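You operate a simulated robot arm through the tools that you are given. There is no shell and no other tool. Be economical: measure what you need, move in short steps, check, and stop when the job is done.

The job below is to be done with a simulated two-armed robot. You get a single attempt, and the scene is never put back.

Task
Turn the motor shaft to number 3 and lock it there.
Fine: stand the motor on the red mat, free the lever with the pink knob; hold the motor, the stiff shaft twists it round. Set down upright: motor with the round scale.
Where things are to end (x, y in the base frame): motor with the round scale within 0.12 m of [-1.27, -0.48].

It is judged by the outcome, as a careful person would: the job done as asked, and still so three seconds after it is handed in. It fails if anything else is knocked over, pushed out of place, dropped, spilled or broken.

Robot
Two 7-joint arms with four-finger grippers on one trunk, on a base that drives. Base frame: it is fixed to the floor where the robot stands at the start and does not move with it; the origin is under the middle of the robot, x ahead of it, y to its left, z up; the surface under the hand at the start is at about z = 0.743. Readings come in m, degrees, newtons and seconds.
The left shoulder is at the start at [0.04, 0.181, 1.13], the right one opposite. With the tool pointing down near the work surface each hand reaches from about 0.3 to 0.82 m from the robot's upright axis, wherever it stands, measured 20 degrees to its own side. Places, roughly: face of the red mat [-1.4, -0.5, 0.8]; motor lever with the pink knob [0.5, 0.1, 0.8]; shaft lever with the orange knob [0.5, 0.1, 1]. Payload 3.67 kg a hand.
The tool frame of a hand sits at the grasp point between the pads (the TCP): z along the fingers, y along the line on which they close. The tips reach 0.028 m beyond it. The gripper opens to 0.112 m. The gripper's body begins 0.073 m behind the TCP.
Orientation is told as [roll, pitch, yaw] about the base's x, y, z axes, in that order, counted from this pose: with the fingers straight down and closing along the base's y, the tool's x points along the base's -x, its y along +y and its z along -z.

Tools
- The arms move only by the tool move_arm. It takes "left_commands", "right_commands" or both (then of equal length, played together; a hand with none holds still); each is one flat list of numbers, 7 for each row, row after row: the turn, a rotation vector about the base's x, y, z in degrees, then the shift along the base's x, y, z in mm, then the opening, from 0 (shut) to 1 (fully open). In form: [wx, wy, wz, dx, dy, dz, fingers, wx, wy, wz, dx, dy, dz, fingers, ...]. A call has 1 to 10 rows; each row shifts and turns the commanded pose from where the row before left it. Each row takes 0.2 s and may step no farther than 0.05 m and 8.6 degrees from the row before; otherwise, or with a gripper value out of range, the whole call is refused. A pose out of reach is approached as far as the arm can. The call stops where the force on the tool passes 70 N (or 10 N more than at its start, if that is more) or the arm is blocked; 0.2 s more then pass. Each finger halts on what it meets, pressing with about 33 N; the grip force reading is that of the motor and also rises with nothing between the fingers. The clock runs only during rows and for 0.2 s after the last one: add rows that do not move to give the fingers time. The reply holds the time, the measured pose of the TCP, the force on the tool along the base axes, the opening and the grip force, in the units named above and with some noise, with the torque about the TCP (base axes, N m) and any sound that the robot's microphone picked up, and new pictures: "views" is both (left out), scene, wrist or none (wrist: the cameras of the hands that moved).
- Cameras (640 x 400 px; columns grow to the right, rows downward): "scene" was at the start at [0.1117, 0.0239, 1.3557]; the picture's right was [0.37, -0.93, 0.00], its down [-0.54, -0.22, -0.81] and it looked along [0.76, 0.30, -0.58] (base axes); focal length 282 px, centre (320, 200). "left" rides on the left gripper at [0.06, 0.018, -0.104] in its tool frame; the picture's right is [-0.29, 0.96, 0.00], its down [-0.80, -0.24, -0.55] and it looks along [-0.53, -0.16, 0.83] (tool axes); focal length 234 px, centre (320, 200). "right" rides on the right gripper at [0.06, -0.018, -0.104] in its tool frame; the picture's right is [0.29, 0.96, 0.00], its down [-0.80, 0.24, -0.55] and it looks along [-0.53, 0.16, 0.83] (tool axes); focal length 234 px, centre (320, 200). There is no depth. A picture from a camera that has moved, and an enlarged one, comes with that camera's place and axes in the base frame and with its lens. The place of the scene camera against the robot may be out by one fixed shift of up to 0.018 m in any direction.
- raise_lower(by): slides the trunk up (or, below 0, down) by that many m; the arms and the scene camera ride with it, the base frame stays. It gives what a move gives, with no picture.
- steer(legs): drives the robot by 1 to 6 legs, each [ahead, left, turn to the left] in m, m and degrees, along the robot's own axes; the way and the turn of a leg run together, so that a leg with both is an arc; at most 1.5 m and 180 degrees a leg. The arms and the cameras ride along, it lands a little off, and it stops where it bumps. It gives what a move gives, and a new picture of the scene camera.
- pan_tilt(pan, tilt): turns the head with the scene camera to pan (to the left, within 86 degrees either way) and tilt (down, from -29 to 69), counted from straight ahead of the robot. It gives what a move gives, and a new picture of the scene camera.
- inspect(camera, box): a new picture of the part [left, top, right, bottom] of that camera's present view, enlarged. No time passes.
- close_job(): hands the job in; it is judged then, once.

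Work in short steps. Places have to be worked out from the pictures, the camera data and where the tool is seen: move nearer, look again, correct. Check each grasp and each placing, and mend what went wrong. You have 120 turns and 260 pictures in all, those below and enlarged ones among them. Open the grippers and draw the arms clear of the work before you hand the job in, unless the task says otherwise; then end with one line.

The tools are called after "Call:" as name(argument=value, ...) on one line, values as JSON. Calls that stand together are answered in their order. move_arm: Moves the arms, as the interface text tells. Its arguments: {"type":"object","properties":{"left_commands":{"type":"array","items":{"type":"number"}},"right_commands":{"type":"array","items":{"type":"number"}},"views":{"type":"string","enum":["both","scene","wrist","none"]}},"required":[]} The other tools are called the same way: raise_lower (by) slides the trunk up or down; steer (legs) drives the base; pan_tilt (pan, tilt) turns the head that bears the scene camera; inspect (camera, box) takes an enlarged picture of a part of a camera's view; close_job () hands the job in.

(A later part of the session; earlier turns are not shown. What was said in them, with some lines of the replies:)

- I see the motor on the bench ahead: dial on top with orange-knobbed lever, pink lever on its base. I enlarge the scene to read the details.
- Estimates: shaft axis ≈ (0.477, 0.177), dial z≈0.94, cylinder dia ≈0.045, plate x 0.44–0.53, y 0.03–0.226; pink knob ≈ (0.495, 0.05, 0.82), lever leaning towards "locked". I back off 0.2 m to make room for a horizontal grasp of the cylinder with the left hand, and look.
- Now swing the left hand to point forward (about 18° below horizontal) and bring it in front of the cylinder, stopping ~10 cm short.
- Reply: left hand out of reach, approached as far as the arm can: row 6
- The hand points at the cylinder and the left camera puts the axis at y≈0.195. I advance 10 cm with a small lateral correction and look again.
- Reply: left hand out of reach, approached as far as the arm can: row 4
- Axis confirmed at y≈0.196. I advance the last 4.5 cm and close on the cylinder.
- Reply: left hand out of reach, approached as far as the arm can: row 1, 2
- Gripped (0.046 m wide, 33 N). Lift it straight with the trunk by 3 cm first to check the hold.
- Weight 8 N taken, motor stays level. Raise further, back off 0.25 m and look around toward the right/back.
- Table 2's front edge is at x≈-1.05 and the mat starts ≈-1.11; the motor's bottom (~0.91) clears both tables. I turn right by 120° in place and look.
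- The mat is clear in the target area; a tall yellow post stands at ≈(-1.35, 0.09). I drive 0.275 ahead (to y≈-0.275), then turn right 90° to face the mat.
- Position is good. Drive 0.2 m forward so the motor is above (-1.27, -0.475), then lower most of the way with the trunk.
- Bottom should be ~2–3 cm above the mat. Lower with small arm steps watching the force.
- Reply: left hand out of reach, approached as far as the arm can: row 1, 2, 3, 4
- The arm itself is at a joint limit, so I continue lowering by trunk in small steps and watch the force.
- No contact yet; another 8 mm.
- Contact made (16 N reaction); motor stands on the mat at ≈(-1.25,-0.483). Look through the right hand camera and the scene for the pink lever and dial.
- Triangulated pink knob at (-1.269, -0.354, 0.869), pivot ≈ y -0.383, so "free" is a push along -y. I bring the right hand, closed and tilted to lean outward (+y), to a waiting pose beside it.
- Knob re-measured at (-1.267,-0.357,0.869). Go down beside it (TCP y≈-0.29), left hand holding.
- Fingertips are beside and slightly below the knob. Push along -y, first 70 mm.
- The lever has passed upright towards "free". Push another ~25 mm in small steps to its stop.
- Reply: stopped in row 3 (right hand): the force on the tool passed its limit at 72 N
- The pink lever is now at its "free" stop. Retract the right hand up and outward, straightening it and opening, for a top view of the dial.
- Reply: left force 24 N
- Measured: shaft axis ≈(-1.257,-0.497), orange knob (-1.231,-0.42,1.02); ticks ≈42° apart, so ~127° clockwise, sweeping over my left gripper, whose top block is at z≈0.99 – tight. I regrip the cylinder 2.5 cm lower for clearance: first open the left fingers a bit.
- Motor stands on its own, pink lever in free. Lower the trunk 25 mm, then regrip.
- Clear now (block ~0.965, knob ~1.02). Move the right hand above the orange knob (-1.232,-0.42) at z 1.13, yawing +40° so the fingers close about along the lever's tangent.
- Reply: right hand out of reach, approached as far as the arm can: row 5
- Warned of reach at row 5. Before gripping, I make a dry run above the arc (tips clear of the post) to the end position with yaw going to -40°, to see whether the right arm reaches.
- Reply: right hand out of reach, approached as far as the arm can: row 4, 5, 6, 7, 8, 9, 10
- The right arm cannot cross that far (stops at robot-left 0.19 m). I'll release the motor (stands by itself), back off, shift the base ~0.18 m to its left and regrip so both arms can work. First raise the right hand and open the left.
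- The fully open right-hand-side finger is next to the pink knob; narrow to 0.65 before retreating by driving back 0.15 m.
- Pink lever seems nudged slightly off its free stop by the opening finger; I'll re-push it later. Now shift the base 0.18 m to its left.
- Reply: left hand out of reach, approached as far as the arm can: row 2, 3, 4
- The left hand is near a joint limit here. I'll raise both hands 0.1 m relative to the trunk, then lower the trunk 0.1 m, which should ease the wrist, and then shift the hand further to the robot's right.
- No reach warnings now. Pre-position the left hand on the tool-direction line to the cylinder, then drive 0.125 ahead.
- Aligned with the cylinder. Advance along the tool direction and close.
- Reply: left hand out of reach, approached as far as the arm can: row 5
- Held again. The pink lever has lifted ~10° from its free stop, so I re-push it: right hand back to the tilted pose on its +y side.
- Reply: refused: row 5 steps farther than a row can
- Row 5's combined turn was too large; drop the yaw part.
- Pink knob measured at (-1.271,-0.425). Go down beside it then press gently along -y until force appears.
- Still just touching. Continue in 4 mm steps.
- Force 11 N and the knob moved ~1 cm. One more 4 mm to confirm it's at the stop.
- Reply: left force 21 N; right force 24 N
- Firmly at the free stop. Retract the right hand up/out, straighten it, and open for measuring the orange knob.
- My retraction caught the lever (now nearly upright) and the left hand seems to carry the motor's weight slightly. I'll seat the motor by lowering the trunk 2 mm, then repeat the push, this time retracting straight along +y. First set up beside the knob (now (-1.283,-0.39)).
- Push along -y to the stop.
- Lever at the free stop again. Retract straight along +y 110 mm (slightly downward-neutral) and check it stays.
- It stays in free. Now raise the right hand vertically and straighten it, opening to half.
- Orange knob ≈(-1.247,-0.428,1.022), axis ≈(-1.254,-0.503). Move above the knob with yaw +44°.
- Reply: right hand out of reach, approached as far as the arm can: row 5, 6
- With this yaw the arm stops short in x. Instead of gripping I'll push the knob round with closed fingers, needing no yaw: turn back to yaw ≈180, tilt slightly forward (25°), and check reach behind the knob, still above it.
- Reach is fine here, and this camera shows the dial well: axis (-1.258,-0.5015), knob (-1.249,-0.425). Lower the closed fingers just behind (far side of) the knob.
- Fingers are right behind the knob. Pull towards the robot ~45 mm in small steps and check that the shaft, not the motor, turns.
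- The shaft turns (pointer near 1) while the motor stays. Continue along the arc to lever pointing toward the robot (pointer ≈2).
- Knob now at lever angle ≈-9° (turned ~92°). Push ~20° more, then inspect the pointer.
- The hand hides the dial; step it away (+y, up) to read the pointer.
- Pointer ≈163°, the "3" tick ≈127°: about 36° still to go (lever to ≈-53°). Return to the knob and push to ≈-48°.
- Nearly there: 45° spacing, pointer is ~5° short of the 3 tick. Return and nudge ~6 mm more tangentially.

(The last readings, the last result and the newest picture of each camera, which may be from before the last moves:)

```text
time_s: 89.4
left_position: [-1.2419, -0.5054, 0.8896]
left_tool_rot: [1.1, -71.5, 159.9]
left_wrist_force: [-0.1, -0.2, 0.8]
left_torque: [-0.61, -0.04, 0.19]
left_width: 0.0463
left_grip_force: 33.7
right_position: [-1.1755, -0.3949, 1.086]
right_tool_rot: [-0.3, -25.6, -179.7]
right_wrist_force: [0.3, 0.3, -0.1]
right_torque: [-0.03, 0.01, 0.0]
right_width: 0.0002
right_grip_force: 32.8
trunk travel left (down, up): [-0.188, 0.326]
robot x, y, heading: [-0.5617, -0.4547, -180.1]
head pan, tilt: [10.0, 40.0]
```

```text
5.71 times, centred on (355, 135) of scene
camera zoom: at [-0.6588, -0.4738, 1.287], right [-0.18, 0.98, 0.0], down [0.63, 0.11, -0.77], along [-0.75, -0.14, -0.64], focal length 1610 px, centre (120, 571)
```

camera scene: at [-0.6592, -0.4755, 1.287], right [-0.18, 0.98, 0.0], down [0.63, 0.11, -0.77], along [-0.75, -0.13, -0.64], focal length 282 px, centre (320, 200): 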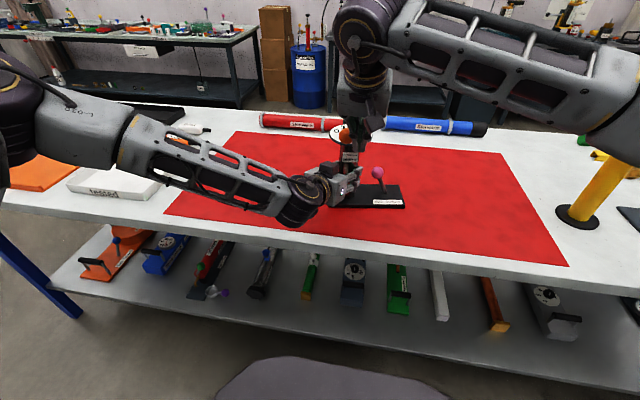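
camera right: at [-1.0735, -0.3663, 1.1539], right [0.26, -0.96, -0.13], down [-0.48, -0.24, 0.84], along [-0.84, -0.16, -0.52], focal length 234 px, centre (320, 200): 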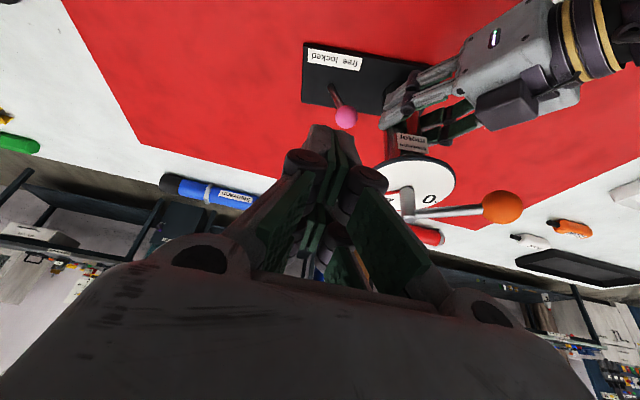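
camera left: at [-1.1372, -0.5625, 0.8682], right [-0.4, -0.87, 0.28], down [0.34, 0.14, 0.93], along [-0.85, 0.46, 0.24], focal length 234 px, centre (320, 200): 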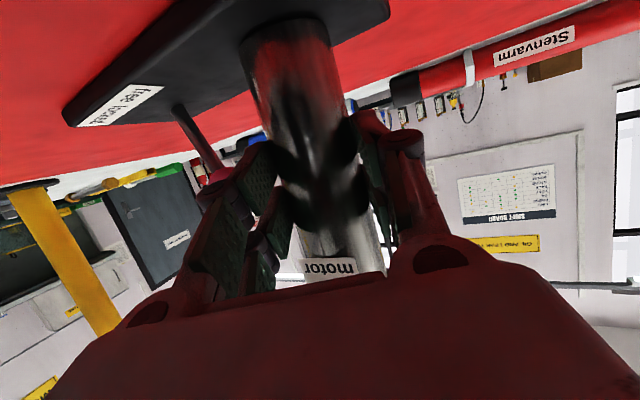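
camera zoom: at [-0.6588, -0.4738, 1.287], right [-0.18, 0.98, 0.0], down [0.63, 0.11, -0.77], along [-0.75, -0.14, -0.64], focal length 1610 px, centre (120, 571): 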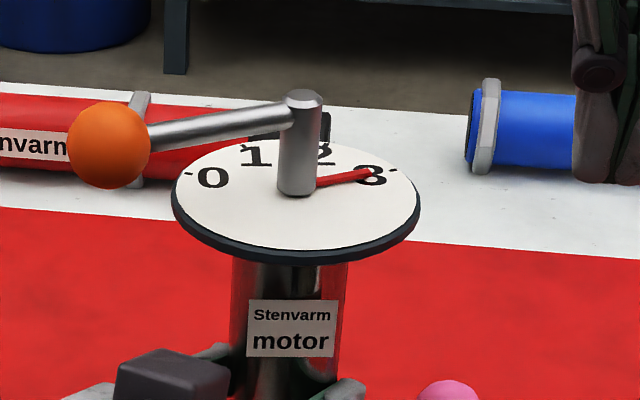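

Pointer now looks on the 3. Zoom in tighter to verify, also via the right camera.

Call:
inspect(camera="scene", box=[335, 118, 391, 153])

Call:
inspect(camera="right", box=[340, 130, 480, 230])

```text
11.43 times, centred on (363, 136) of scene
camera zoom: at [-0.6588, -0.4738, 1.287], right [-0.18, 0.98, 0.0], down [0.63, 0.11, -0.77], along [-0.75, -0.14, -0.64], focal length 3221 px, centre (-171, 937)
```

zoom: 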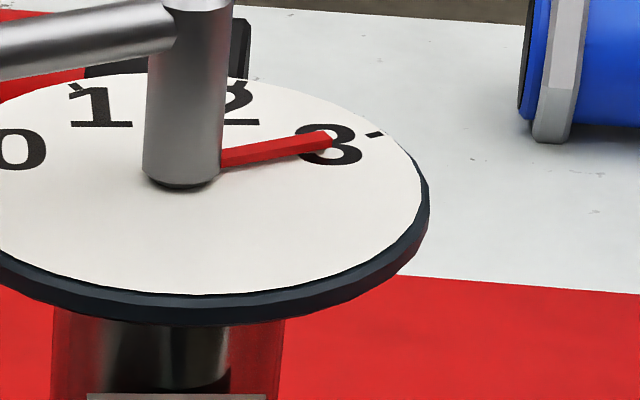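

```text
4.00 times, centred on (410, 180) of right
camera zoom: at [-1.077, -0.3767, 1.1545], right [0.26, -0.96, -0.13], down [-0.48, -0.24, 0.84], along [-0.84, -0.16, -0.52], focal length 937 px, centre (-40, 280)
```

zoom: 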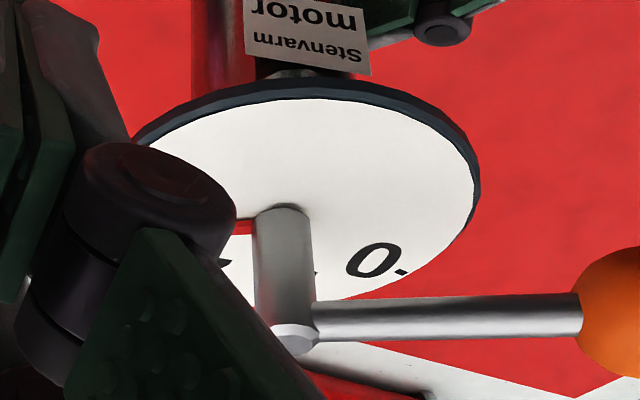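

Pointer is on 3 within ~2°. Now lock: I'll grasp the pink knob with a tilted, half-open right hand and carry it to +y. First reorient to the tilted pose beside it and re-measure the knob.

Call:
move_arm(right_commands=[0, -8.5, 0, -10, 35, 0, 0, 0, -8.5, 0, -15, 35, 0, 0, 0, -8.5, 0, -20, 35, 0, 0, -8, 0, 0, -15, 10, -20, 0.3, -8, 0, 0, -15, 0, -20, 0.5, -8, 0, 0, -15, 0, -20, 0.5, -8, 0, 0, -10, 0, -20, 0.5, -8, 0, 0, 0, 0, -20, 0.5])

Call:
inspect(camera="scene", box=[300, 90, 460, 230])

```text
time_s: 91.2
left_position: [-1.2447, -0.5078, 0.8896]
left_tool_rot: [0.9, -71.6, 160.1]
left_wrist_force: [-0.7, 0.9, -1.7]
left_torque: [-0.39, -0.02, 0.02]
left_width: 0.0461
left_grip_force: 32.8
right_position: [-1.2735, -0.2787, 0.9867]
right_tool_rot: [39.9, -0.2, -179.9]
right_wrist_force: [-0.2, -0.2, 0.3]
right_torque: [0.01, -0.02, 0.0]
right_width: 0.0559
right_grip_force: 0.0
trunk travel left (down, up): [-0.188, 0.326]
robot x, y, heading: [-0.5643, -0.4513, -180.0]
head pan, tilt: [10.0, 40.0]
camera scene: at [-0.6592, -0.4745, 1.2869], right [-0.18, 0.98, 0.0], down [0.63, 0.11, -0.77], along [-0.75, -0.13, -0.64], focal length 282 px, centre (320, 200)
camera right: at [-1.2143, -0.199, 1.0537], right [0.29, -0.73, 0.62], down [-0.8, 0.17, 0.58], along [-0.53, -0.66, -0.53], focal length 234 px, centre (320, 200)
```

scene: 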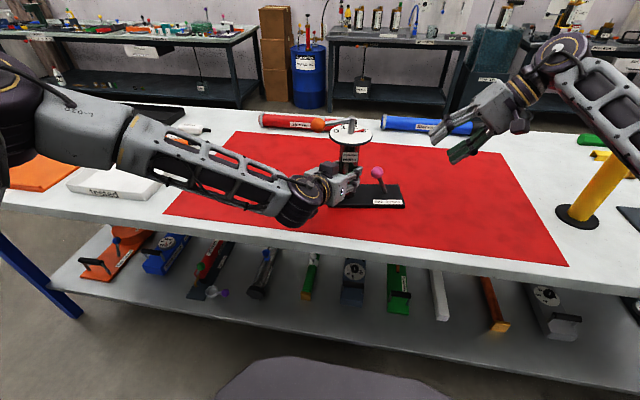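
right: 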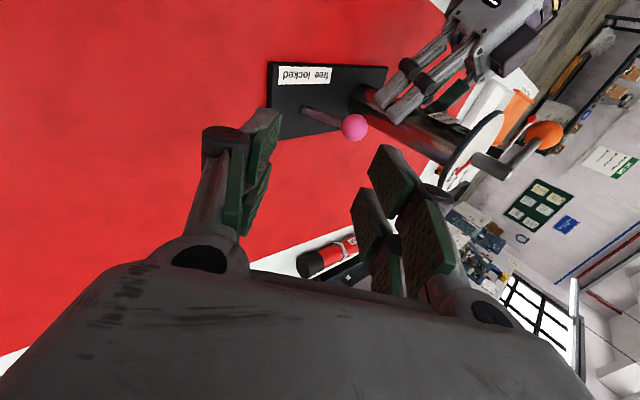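

```text
2.86 times, centred on (380, 160) of scene
camera zoom: at [-0.6592, -0.4745, 1.2869], right [-0.18, 0.98, 0.0], down [0.63, 0.11, -0.77], along [-0.75, -0.13, -0.64], focal length 805 px, centre (149, 314)
```

zoom: 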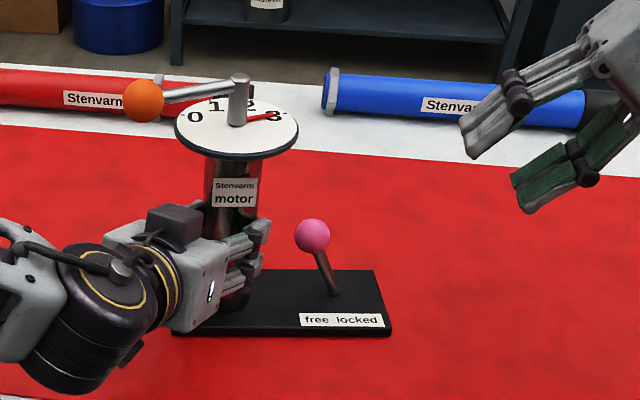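

The dial and left fingers leave no room for a y-closing hand. I need the hand thin in y: reduce tilt to 24° and spin it about its own axis (towards -90°), testing reach here clear of everything.

Call:
move_arm(right_commands=[8, 0, 0, 0, 0, 15, 0, 8, 0, 0, 0, 0, 15, 0, 0, -3.3, -7.4, 0, 0, 0, 0, 0, -3.3, -7.4, 0, 0, 0, 0, 0, -3.3, -7.4, 0, 0, 0, 0, 0, -3.3, -7.4, 0, 0, 0, 0, 0, -3.3, -7.4, 0, 0, 0, 0, 0, -3.3, -7.4, 0, 0, 0, 0, 0, -3.3, -7.4, 0, 0, 0, 0, 0, -3.3, -7.4, 0, 0, 0, 0])

```text
time_s: 93.4
left_position: [-1.2434, -0.5078, 0.8896]
left_tool_rot: [0.9, -71.6, 160.2]
left_wrist_force: [0.9, -0.6, -1.6]
left_torque: [-0.56, -0.06, -0.04]
left_width: 0.0461
left_grip_force: 33.0
right_position: [-1.2754, -0.2789, 1.0165]
right_tool_rot: [10.6, 21.6, 117.2]
right_wrist_force: [0.3, 0.3, -0.7]
right_torque: [0.01, 0.04, 0.0]
right_width: 0.0
right_grip_force: 32.6
trunk travel left (down, up): [-0.188, 0.326]
robot x, y, heading: [-0.5655, -0.449, -180.1]
head pan, tilt: [10.0, 40.0]
camera scene: at [-0.6592, -0.4754, 1.287], right [-0.18, 0.98, 0.0], down [0.63, 0.11, -0.77], along [-0.75, -0.13, -0.64], focal length 282 px, centre (320, 200)
camera right: at [-1.2343, -0.2804, 1.1306], right [-0.74, -0.61, 0.27], down [-0.56, 0.79, 0.25], along [-0.37, 0.04, -0.93], focal length 234 px, centre (320, 200)
```

scene: 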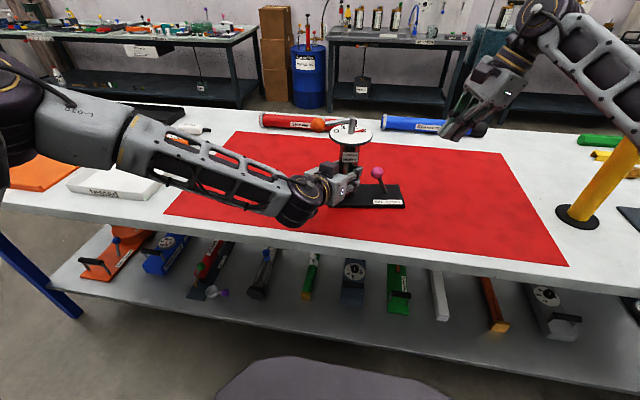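
right: 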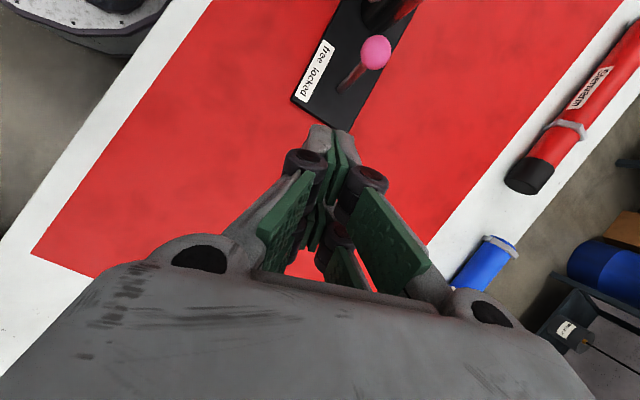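

Spinning works without limits. Finish to ~90° and move to 0.1 m from the knob along the tool axis, fingers opening.

Call:
move_arm(right_commands=[0, -3.3, -7.4, 0, 0, 0, 0.3, 0, -3.3, -7.4, 0, 0, 0, 0.5, 0, -3.3, -7.4, 0, 0, 0, 0.5, 0, 0, 0, 0, -38, -16, 0.5, 0, 0, 0, 0, -38, -16, 0.5, 0, 0, 0, -1, -37, -16, 0.5])

Call:
inspect(camera="scene", box=[300, 70, 460, 210])

```text
time_s: 94.8
left_position: [-1.2429, -0.5063, 0.8893]
left_tool_rot: [0.8, -71.7, 160.1]
left_wrist_force: [1.6, 0.1, -1.9]
left_torque: [-0.46, 0.12, -0.07]
left_width: 0.0463
left_grip_force: 32.8
right_position: [-1.2753, -0.3922, 0.9671]
right_tool_rot: [0.2, 23.9, 91.1]
right_wrist_force: [0.3, -0.1, -0.3]
right_torque: [0.0, -0.01, 0.03]
right_width: 0.0561
right_grip_force: 0.2
trunk travel left (down, up): [-0.188, 0.326]
robot x, y, heading: [-0.5649, -0.453, -180.1]
head pan, tilt: [10.0, 40.0]
camera scene: at [-0.6592, -0.4763, 1.2869], right [-0.17, 0.98, 0.0], down [0.63, 0.11, -0.77], along [-0.75, -0.13, -0.64], focal length 282 px, centre (320, 200)
camera right: at [-1.2561, -0.4051, 1.0861], right [-0.95, -0.28, 0.12], down [-0.26, 0.95, 0.18], along [-0.17, 0.14, -0.98], focal length 234 px, centre (320, 200)
```

scene: 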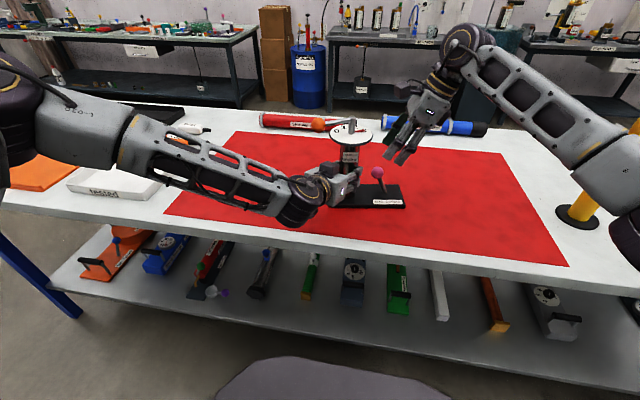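
right: 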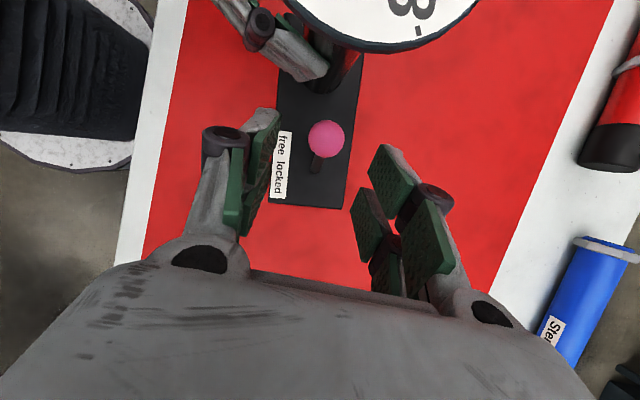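

```text
2.86 times, centred on (380, 140) of scene
camera zoom: at [-0.6592, -0.4763, 1.2869], right [-0.17, 0.98, 0.0], down [0.63, 0.11, -0.77], along [-0.75, -0.13, -0.64], focal length 805 px, centre (149, 371)
```

zoom: 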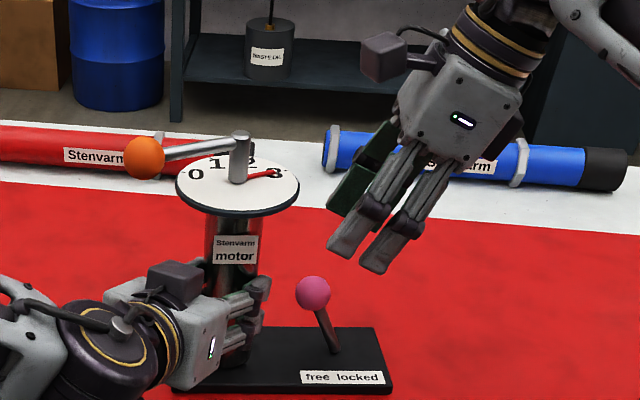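

The wrist camera would come close to the dial, so I tilt to 40° for clearance, then slide down the tool axis onto the knob (≈(-1.28,-0.430,0.877)).

Call:
move_arm(right_commands=[-8, 0, 0, -2, 13, -6, 0.5, -8, 0, 0, -2, 13, -6, 0.5, 0, 0, 0, 0, -19, -23, 0.5, 0, 0, 0, 0, -19, -23, 0.5])

Call:
inspect(camera="scene", box=[300, 90, 460, 230])

```text
time_s: 95.8
left_position: [-1.2437, -0.508, 0.8889]
left_tool_rot: [0.9, -71.7, 160.1]
left_wrist_force: [0.7, 0.0, -1.9]
left_torque: [-0.46, -0.11, -0.08]
left_width: 0.0461
left_grip_force: 32.9
right_position: [-1.281, -0.406, 0.9091]
right_tool_rot: [0.9, 40.0, 91.4]
right_wrist_force: [0.5, 0.2, -0.9]
right_torque: [0.02, 0.01, 0.0]
right_width: 0.056
right_grip_force: 0.1
trunk travel left (down, up): [-0.188, 0.326]
robot x, y, heading: [-0.5639, -0.4533, -179.8]
head pan, tilt: [10.0, 40.0]
camera scene: at [-0.6592, -0.4754, 1.287], right [-0.17, 0.98, 0.0], down [0.63, 0.11, -0.77], along [-0.75, -0.13, -0.64], focal length 282 px, centre (320, 200)
camera right: at [-1.263, -0.3862, 1.0263], right [-0.95, -0.24, 0.2], down [-0.26, 0.96, -0.09], along [-0.17, -0.13, -0.98], focal length 234 px, centre (320, 200)
```

scene: 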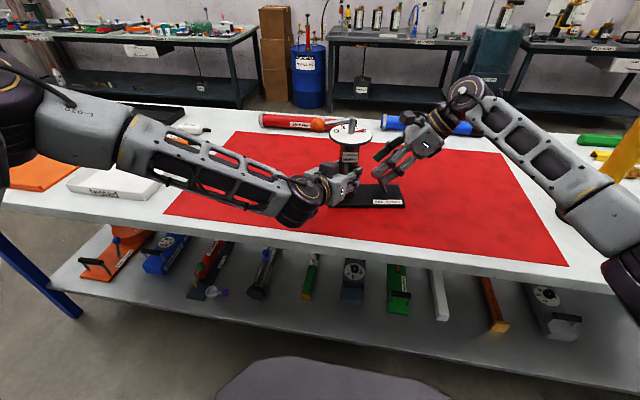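
right: 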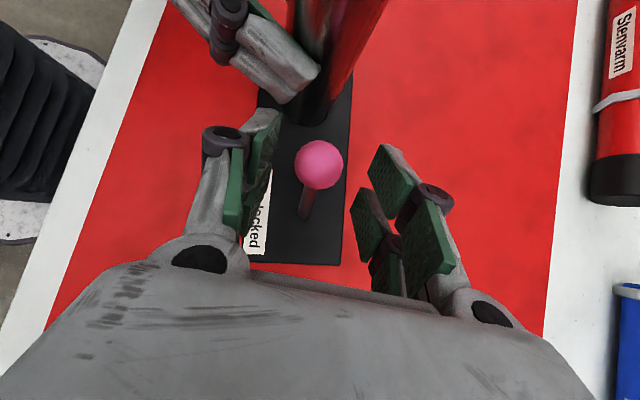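

```text
2.86 times, centred on (380, 160) of scene
camera zoom: at [-0.6592, -0.4754, 1.287], right [-0.17, 0.98, 0.0], down [0.63, 0.11, -0.77], along [-0.75, -0.13, -0.64], focal length 805 px, centre (149, 314)
```

zoom: 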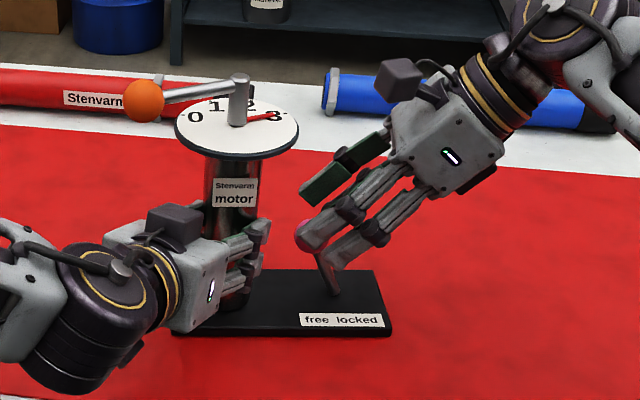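

The knob is centred between the fingers. Advance 24 mm and close on it.

Call:
move_arm(right_commands=[0, 0, 0, -1, -15, -18, 0.5, 0, 0, 0, 0, 0, 0, 0.35, 0, 0, 0, 0, 0, 0, 0.15, 0, 0, 0, 0, 0, 0, 0, 0, 0, 0, 0, 0, 0, 0])

Call:
inspect(camera="scene", box=[300, 90, 460, 230])

```text
time_s: 97.0
left_position: [-1.2435, -0.5074, 0.8891]
left_tool_rot: [0.9, -71.6, 160.1]
left_wrist_force: [-4.8, 0.3, -2.5]
left_torque: [-0.3, -0.29, 0.36]
left_width: 0.0462
left_grip_force: 32.6
right_position: [-1.2819, -0.4225, 0.8888]
right_tool_rot: [0.7, 40.0, 91.4]
right_wrist_force: [6.0, 0.8, 0.9]
right_torque: [-0.07, -0.06, 0.16]
right_width: 0.0297
right_grip_force: 32.5
trunk travel left (down, up): [-0.188, 0.326]
robot x, y, heading: [-0.5635, -0.4517, -179.9]
head pan, tilt: [10.0, 40.0]
camera scene: at [-0.6593, -0.4752, 1.2869], right [-0.18, 0.98, 0.0], down [0.63, 0.11, -0.77], along [-0.75, -0.13, -0.64], focal length 282 px, centre (320, 200)
camera right: at [-1.2641, -0.4013, 1.0087], right [-0.95, -0.24, 0.19], down [-0.26, 0.96, -0.09], along [-0.17, -0.13, -0.98], focal length 234 px, centre (320, 200)
```

scene: 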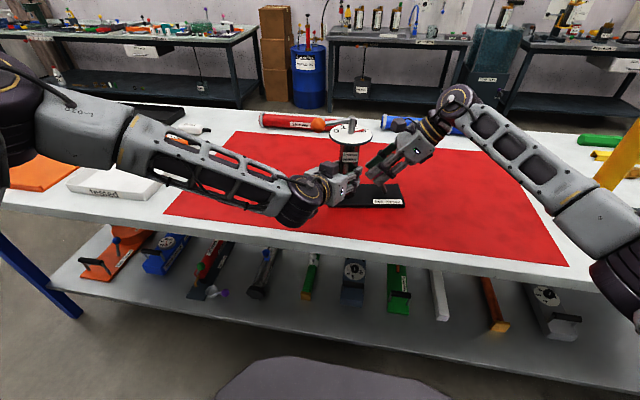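
right: 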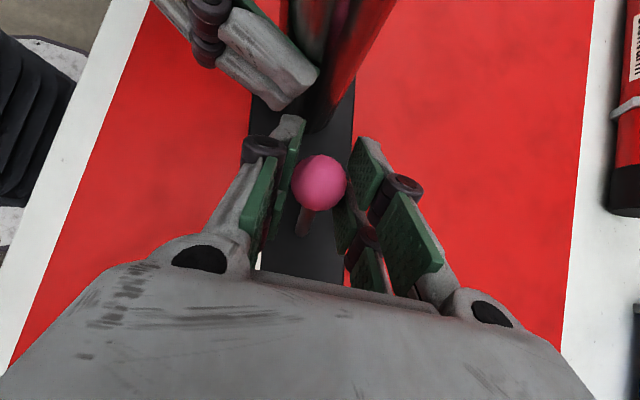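

```text
2.86 times, centred on (380, 160) of scene
camera zoom: at [-0.6593, -0.4752, 1.2869], right [-0.18, 0.98, 0.0], down [0.63, 0.11, -0.77], along [-0.75, -0.13, -0.64], focal length 805 px, centre (149, 314)
```

zoom: 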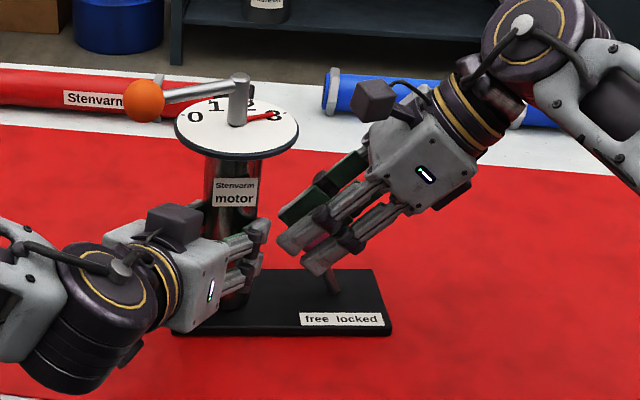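

Knob gripped. Carry it along the arc toward "locked".

Call:
move_arm(right_commands=[0, 0, 0, 0, 8, 4, 0, 0, 0, 0, 0, 9, 3, 0, 0, 0, 0, 0, 9, 2, 0, 0, 0, 0, 0, 8, 0, 0, 0, 0, 0, 0, 8, 0, 0, 0, 0, 0, 0, 9, -2, 0, 0, 0, 0, 0, 9, -3, 0, 0, 0, 0, 0, 8, -4, 0])

Call:
inspect(camera="scene", box=[300, 90, 460, 230])

```text
time_s: 98.8
left_position: [-1.2423, -0.5079, 0.8888]
left_tool_rot: [1.1, -71.6, 159.9]
left_wrist_force: [4.2, 18.9, -5.3]
left_torque: [-0.87, 0.29, -0.77]
left_width: 0.0469
left_grip_force: 32.7
right_position: [-1.2807, -0.3523, 0.8961]
right_tool_rot: [1.0, 40.2, 91.7]
right_wrist_force: [-7.1, -17.2, 17.3]
right_torque: [-0.62, 0.14, -0.27]
right_width: 0.0298
right_grip_force: 32.9
trunk travel left (down, up): [-0.188, 0.326]
robot x, y, heading: [-0.5659, -0.452, -179.9]
head pan, tilt: [10.0, 40.0]
camera scene: at [-0.658, -0.4752, 1.2871], right [-0.18, 0.98, 0.0], down [0.63, 0.11, -0.77], along [-0.75, -0.13, -0.64], focal length 282 px, centre (320, 200)
camera right: at [-1.2618, -0.3307, 1.0145], right [-0.95, -0.24, 0.2], down [-0.26, 0.96, -0.09], along [-0.17, -0.13, -0.98], focal length 234 px, centre (320, 200)
```

scene: 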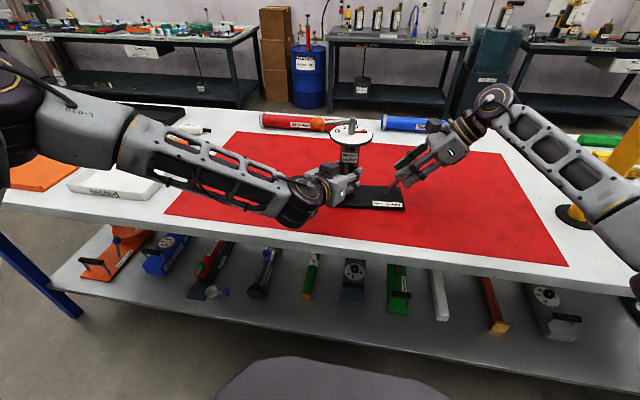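
right: 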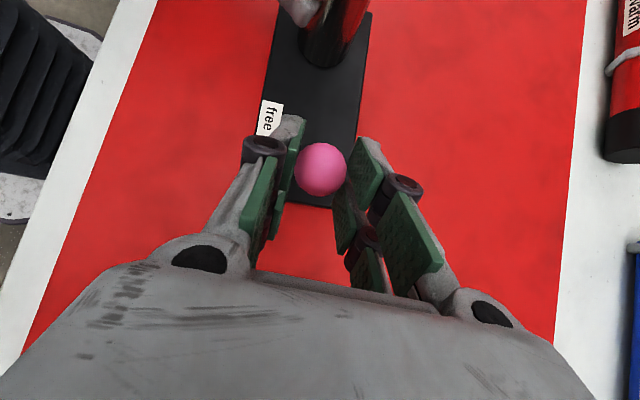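

```text
2.86 times, centred on (380, 160) of scene
camera zoom: at [-0.658, -0.4752, 1.2871], right [-0.18, 0.98, 0.0], down [0.63, 0.11, -0.77], along [-0.75, -0.13, -0.64], focal length 805 px, centre (149, 314)
```

zoom: 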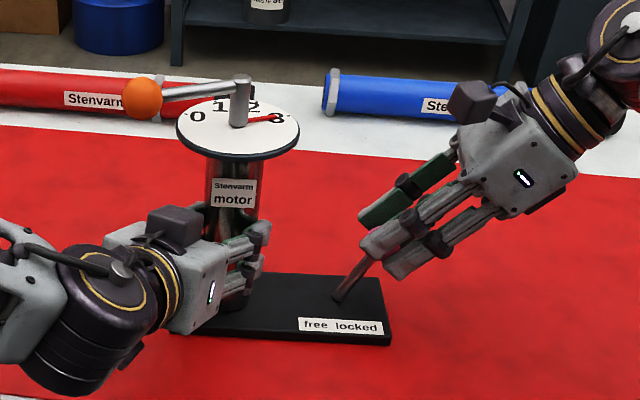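

Lever leans to "locked" with ~18 N resistance. One more 4 mm nudge to confirm the stop.

Call:
move_arm(right_commands=[0, 0, 0, 0, 4, -2, 0, 0, 0, 0, 0, 0, 0, 0], views="none")

```text
time_s: 99.4
left_position: [-1.241, -0.5075, 0.8892]
left_tool_rot: [0.7, -71.5, 160.2]
left_wrist_force: [0.4, 27.6, -13.2]
left_torque: [-0.88, -0.06, -0.91]
left_width: 0.0469
left_grip_force: 33.2
right_position: [-1.2792, -0.3508, 0.8954]
right_tool_rot: [1.2, 40.3, 91.9]
right_wrist_force: [-8.3, -32.2, 32.3]
right_torque: [-0.79, 0.16, -0.09]
right_width: 0.0299
right_grip_force: 32.7
trunk travel left (down, up): [-0.188, 0.326]
robot x, y, heading: [-0.568, -0.4519, -180.0]
head pan, tilt: [10.0, 40.0]
```

Force rises without motion: at the locked stop. Relax, open the right fingers and back off along the tool axis.

Call:
move_arm(right_commands=[0, 0, 0, 0, -3, 3, 0, 0, 0, 0, 0, 0, 0, 0.3, 0, 0, 0, 0, 0, 0, 0.55, 0, 0, 0, 0, 0, 0, 0.6, 0, 0, 0, 0, 19, 23, 0.6, 0, 0, 0, 0, 25, 30, 0.6, 0, 0, 0, 0, 30, 36, 0.6, 0, 0, 0, 0, 30, 36, 0.6])

Call:
inspect(camera="scene", box=[300, 90, 460, 230])

```text
time_s: 101.2
left_position: [-1.2428, -0.5073, 0.8895]
left_tool_rot: [0.9, -71.7, 160.1]
left_wrist_force: [1.3, -0.9, -1.9]
left_torque: [-0.54, 0.02, 0.14]
left_width: 0.0468
left_grip_force: 32.7
right_position: [-1.2817, -0.2457, 1.0169]
right_tool_rot: [0.7, 39.9, 91.4]
right_wrist_force: [0.3, -0.5, -0.1]
right_torque: [-0.01, 0.03, -0.02]
right_width: 0.0669
right_grip_force: 0.0
trunk travel left (down, up): [-0.188, 0.326]
robot x, y, heading: [-0.5648, -0.4538, -179.7]
head pan, tilt: [10.0, 40.0]
camera scene: at [-0.6591, -0.4751, 1.287], right [-0.18, 0.98, 0.0], down [0.63, 0.11, -0.77], along [-0.75, -0.13, -0.64], focal length 282 px, centre (320, 200)
camera right: at [-1.264, -0.2254, 1.1359], right [-0.95, -0.24, 0.19], down [-0.26, 0.96, -0.09], along [-0.17, -0.13, -0.98], focal length 234 px, centre (320, 200)
```

scene: 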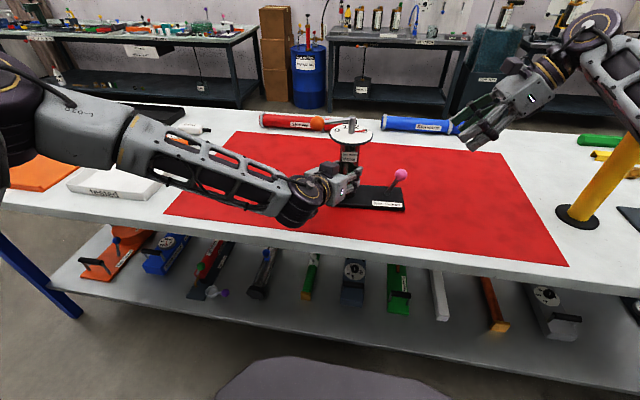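
right: 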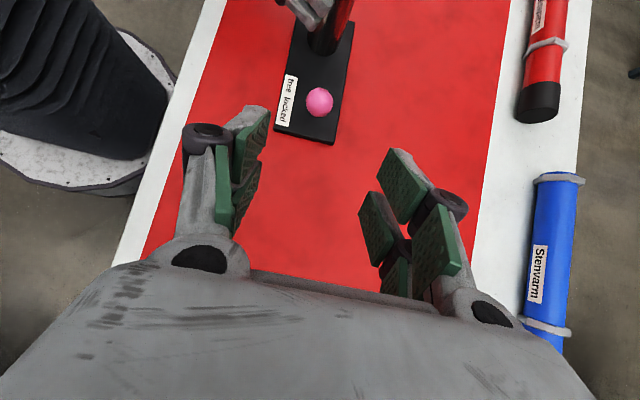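

```text
2.86 times, centred on (380, 160) of scene
camera zoom: at [-0.6591, -0.4751, 1.287], right [-0.18, 0.98, 0.0], down [0.63, 0.11, -0.77], along [-0.75, -0.13, -0.64], focal length 805 px, centre (149, 314)
```

zoom: 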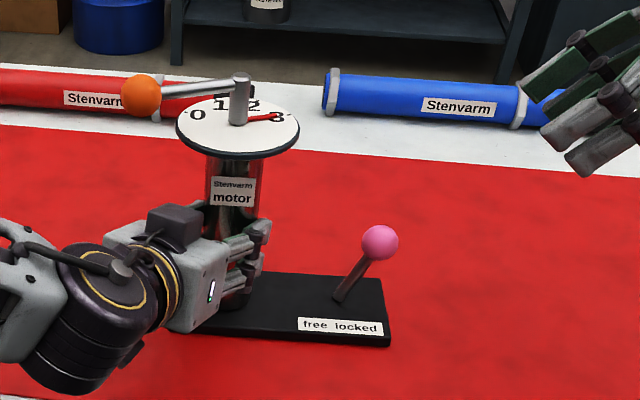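

Locked. Check the pointer, then release the motor with the left hand (open to 0.7) and back out along its tool direction.

Call:
inspect(camera="scene", box=[335, 118, 391, 153])

Call:
move_arm(left_commands=[0, 0, 0, 0, 0, 0, 0.55, 0, 0, 0, 0, 0, 0, 0.75, 0, 0, 0, 0, 0, 0, 0.75, 0, 0, 0, 20, -7, 0, 0.75, 0, 0, 0, 22, -8, 0, 0.75, 0, 0, 0, 22, -8, 0, 0.75, 0, 0, 0, 22, -8, 0, 0.75, 0, 0, 0, 22, -8, 0, 0.75, 0, 0, 0, 20, -8, 0, 0.75])

Call:
inspect(camera="scene", box=[300, 90, 460, 230])

```text
11.43 times, centred on (363, 136) of scene
camera zoom: at [-0.6591, -0.4751, 1.287], right [-0.18, 0.98, 0.0], down [0.63, 0.11, -0.77], along [-0.75, -0.13, -0.64], focal length 3221 px, centre (-171, 937)
```

zoom: 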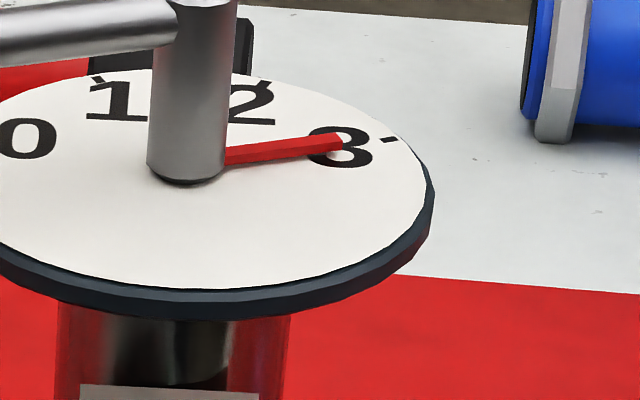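

```text
time_s: 103.2
left_position: [-1.1167, -0.553, 0.8905]
left_tool_rot: [0.9, -71.7, 160.2]
left_wrist_force: [0.9, -0.2, 0.0]
left_torque: [0.0, 0.0, 0.01]
left_width: 0.0841
left_grip_force: 0.0
right_position: [-1.2827, -0.2462, 1.0182]
right_tool_rot: [0.8, 40.0, 91.4]
right_wrist_force: [-0.6, -0.2, 0.6]
right_torque: [0.01, 0.01, -0.01]
right_width: 0.0675
right_grip_force: 0.0
trunk travel left (down, up): [-0.188, 0.326]
robot x, y, heading: [-0.5652, -0.4478, -180.0]
head pan, tilt: [10.0, 40.0]
camera scene: at [-0.6585, -0.4756, 1.287], right [-0.18, 0.98, 0.0], down [0.63, 0.11, -0.77], along [-0.75, -0.13, -0.64], focal length 282 px, centre (320, 200)
camera left: at [-1.01, -0.6092, 0.867], right [-0.4, -0.87, 0.28], down [0.34, 0.14, 0.93], along [-0.85, 0.46, 0.24], focal length 234 px, centre (320, 200)
```

scene: 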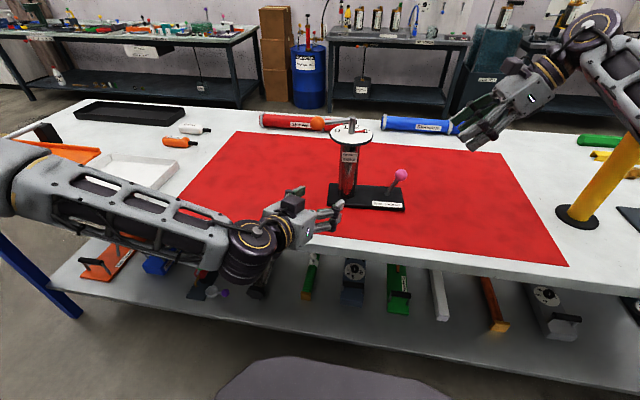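
left: 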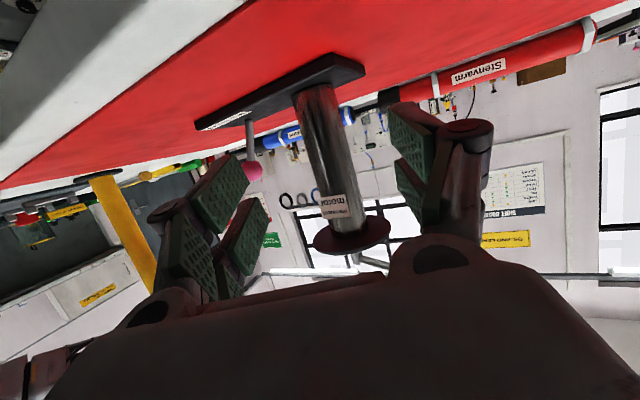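

```text
2.86 times, centred on (380, 160) of scene
camera zoom: at [-0.6585, -0.4756, 1.287], right [-0.18, 0.98, 0.0], down [0.63, 0.11, -0.77], along [-0.75, -0.13, -0.64], focal length 805 px, centre (149, 314)
```

zoom: 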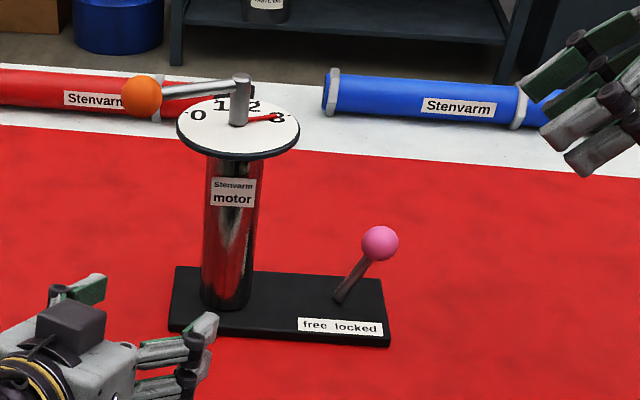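

Motor stands alone upright, pointer on 3, lever locked. Drive back 0.25 m to draw the arms clear, then a last check.

Call:
steer(legs=[[-0.25, 0, 0]])

Call:
inspect(camera="scene", box=[290, 70, 450, 190])

```text
time_s: 105.0
left_position: [-0.8663, -0.5512, 0.8907]
left_tool_rot: [1.0, -71.7, 159.8]
left_wrist_force: [0.7, -0.2, 0.9]
left_torque: [0.03, 0.0, 0.02]
left_width: 0.0841
left_grip_force: 0.0
right_position: [-1.0319, -0.244, 1.0192]
right_tool_rot: [0.7, 40.0, 91.3]
right_wrist_force: [-0.3, 0.1, -0.4]
right_torque: [0.01, 0.0, -0.02]
right_width: 0.0672
right_grip_force: 0.1
trunk travel left (down, up): [-0.188, 0.326]
robot x, y, heading: [-0.3155, -0.4525, 179.7]
head pan, tilt: [10.0, 40.0]
camera scene: at [-0.4097, -0.475, 1.2871], right [-0.17, 0.99, 0.0], down [0.63, 0.11, -0.77], along [-0.76, -0.13, -0.64], focal length 282 px, centre (320, 200)
```

scene: 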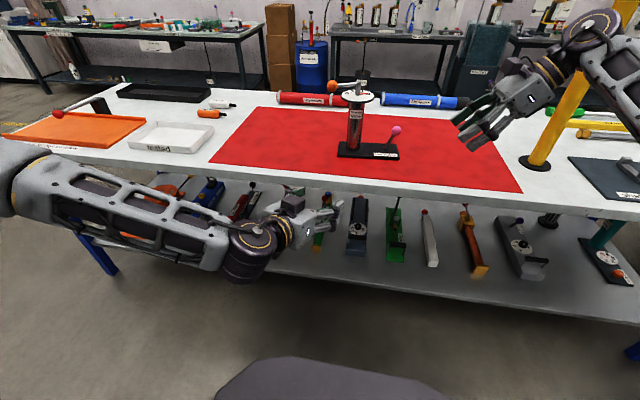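

```text
3.33 times, centred on (370, 130) of scene
camera zoom: at [-0.4097, -0.475, 1.2871], right [-0.17, 0.99, 0.0], down [0.63, 0.11, -0.77], along [-0.76, -0.13, -0.64], focal length 939 px, centre (153, 433)
```

zoom: 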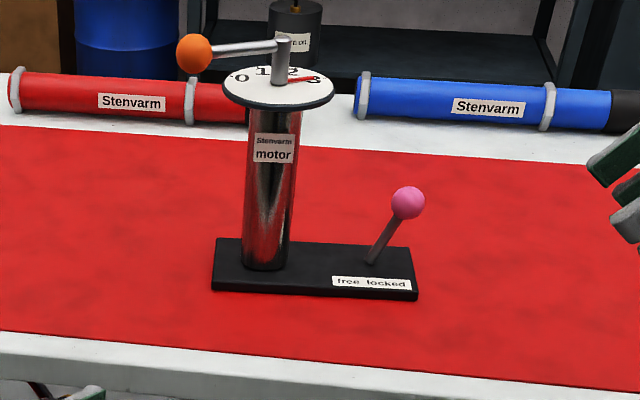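

The motor stands upright on the mat at about (-1.26, -0.50), the pointer is on 3, the lever is locked and both arms are clear, so I hand in.

Call:
close_job()

```text
The job is handed in.
```

The motor stands upright on the red mat at about (-1.26, -0.50), its pointer on 3 (within about 2° by camera) and the pink lever locked; both arms are clear.
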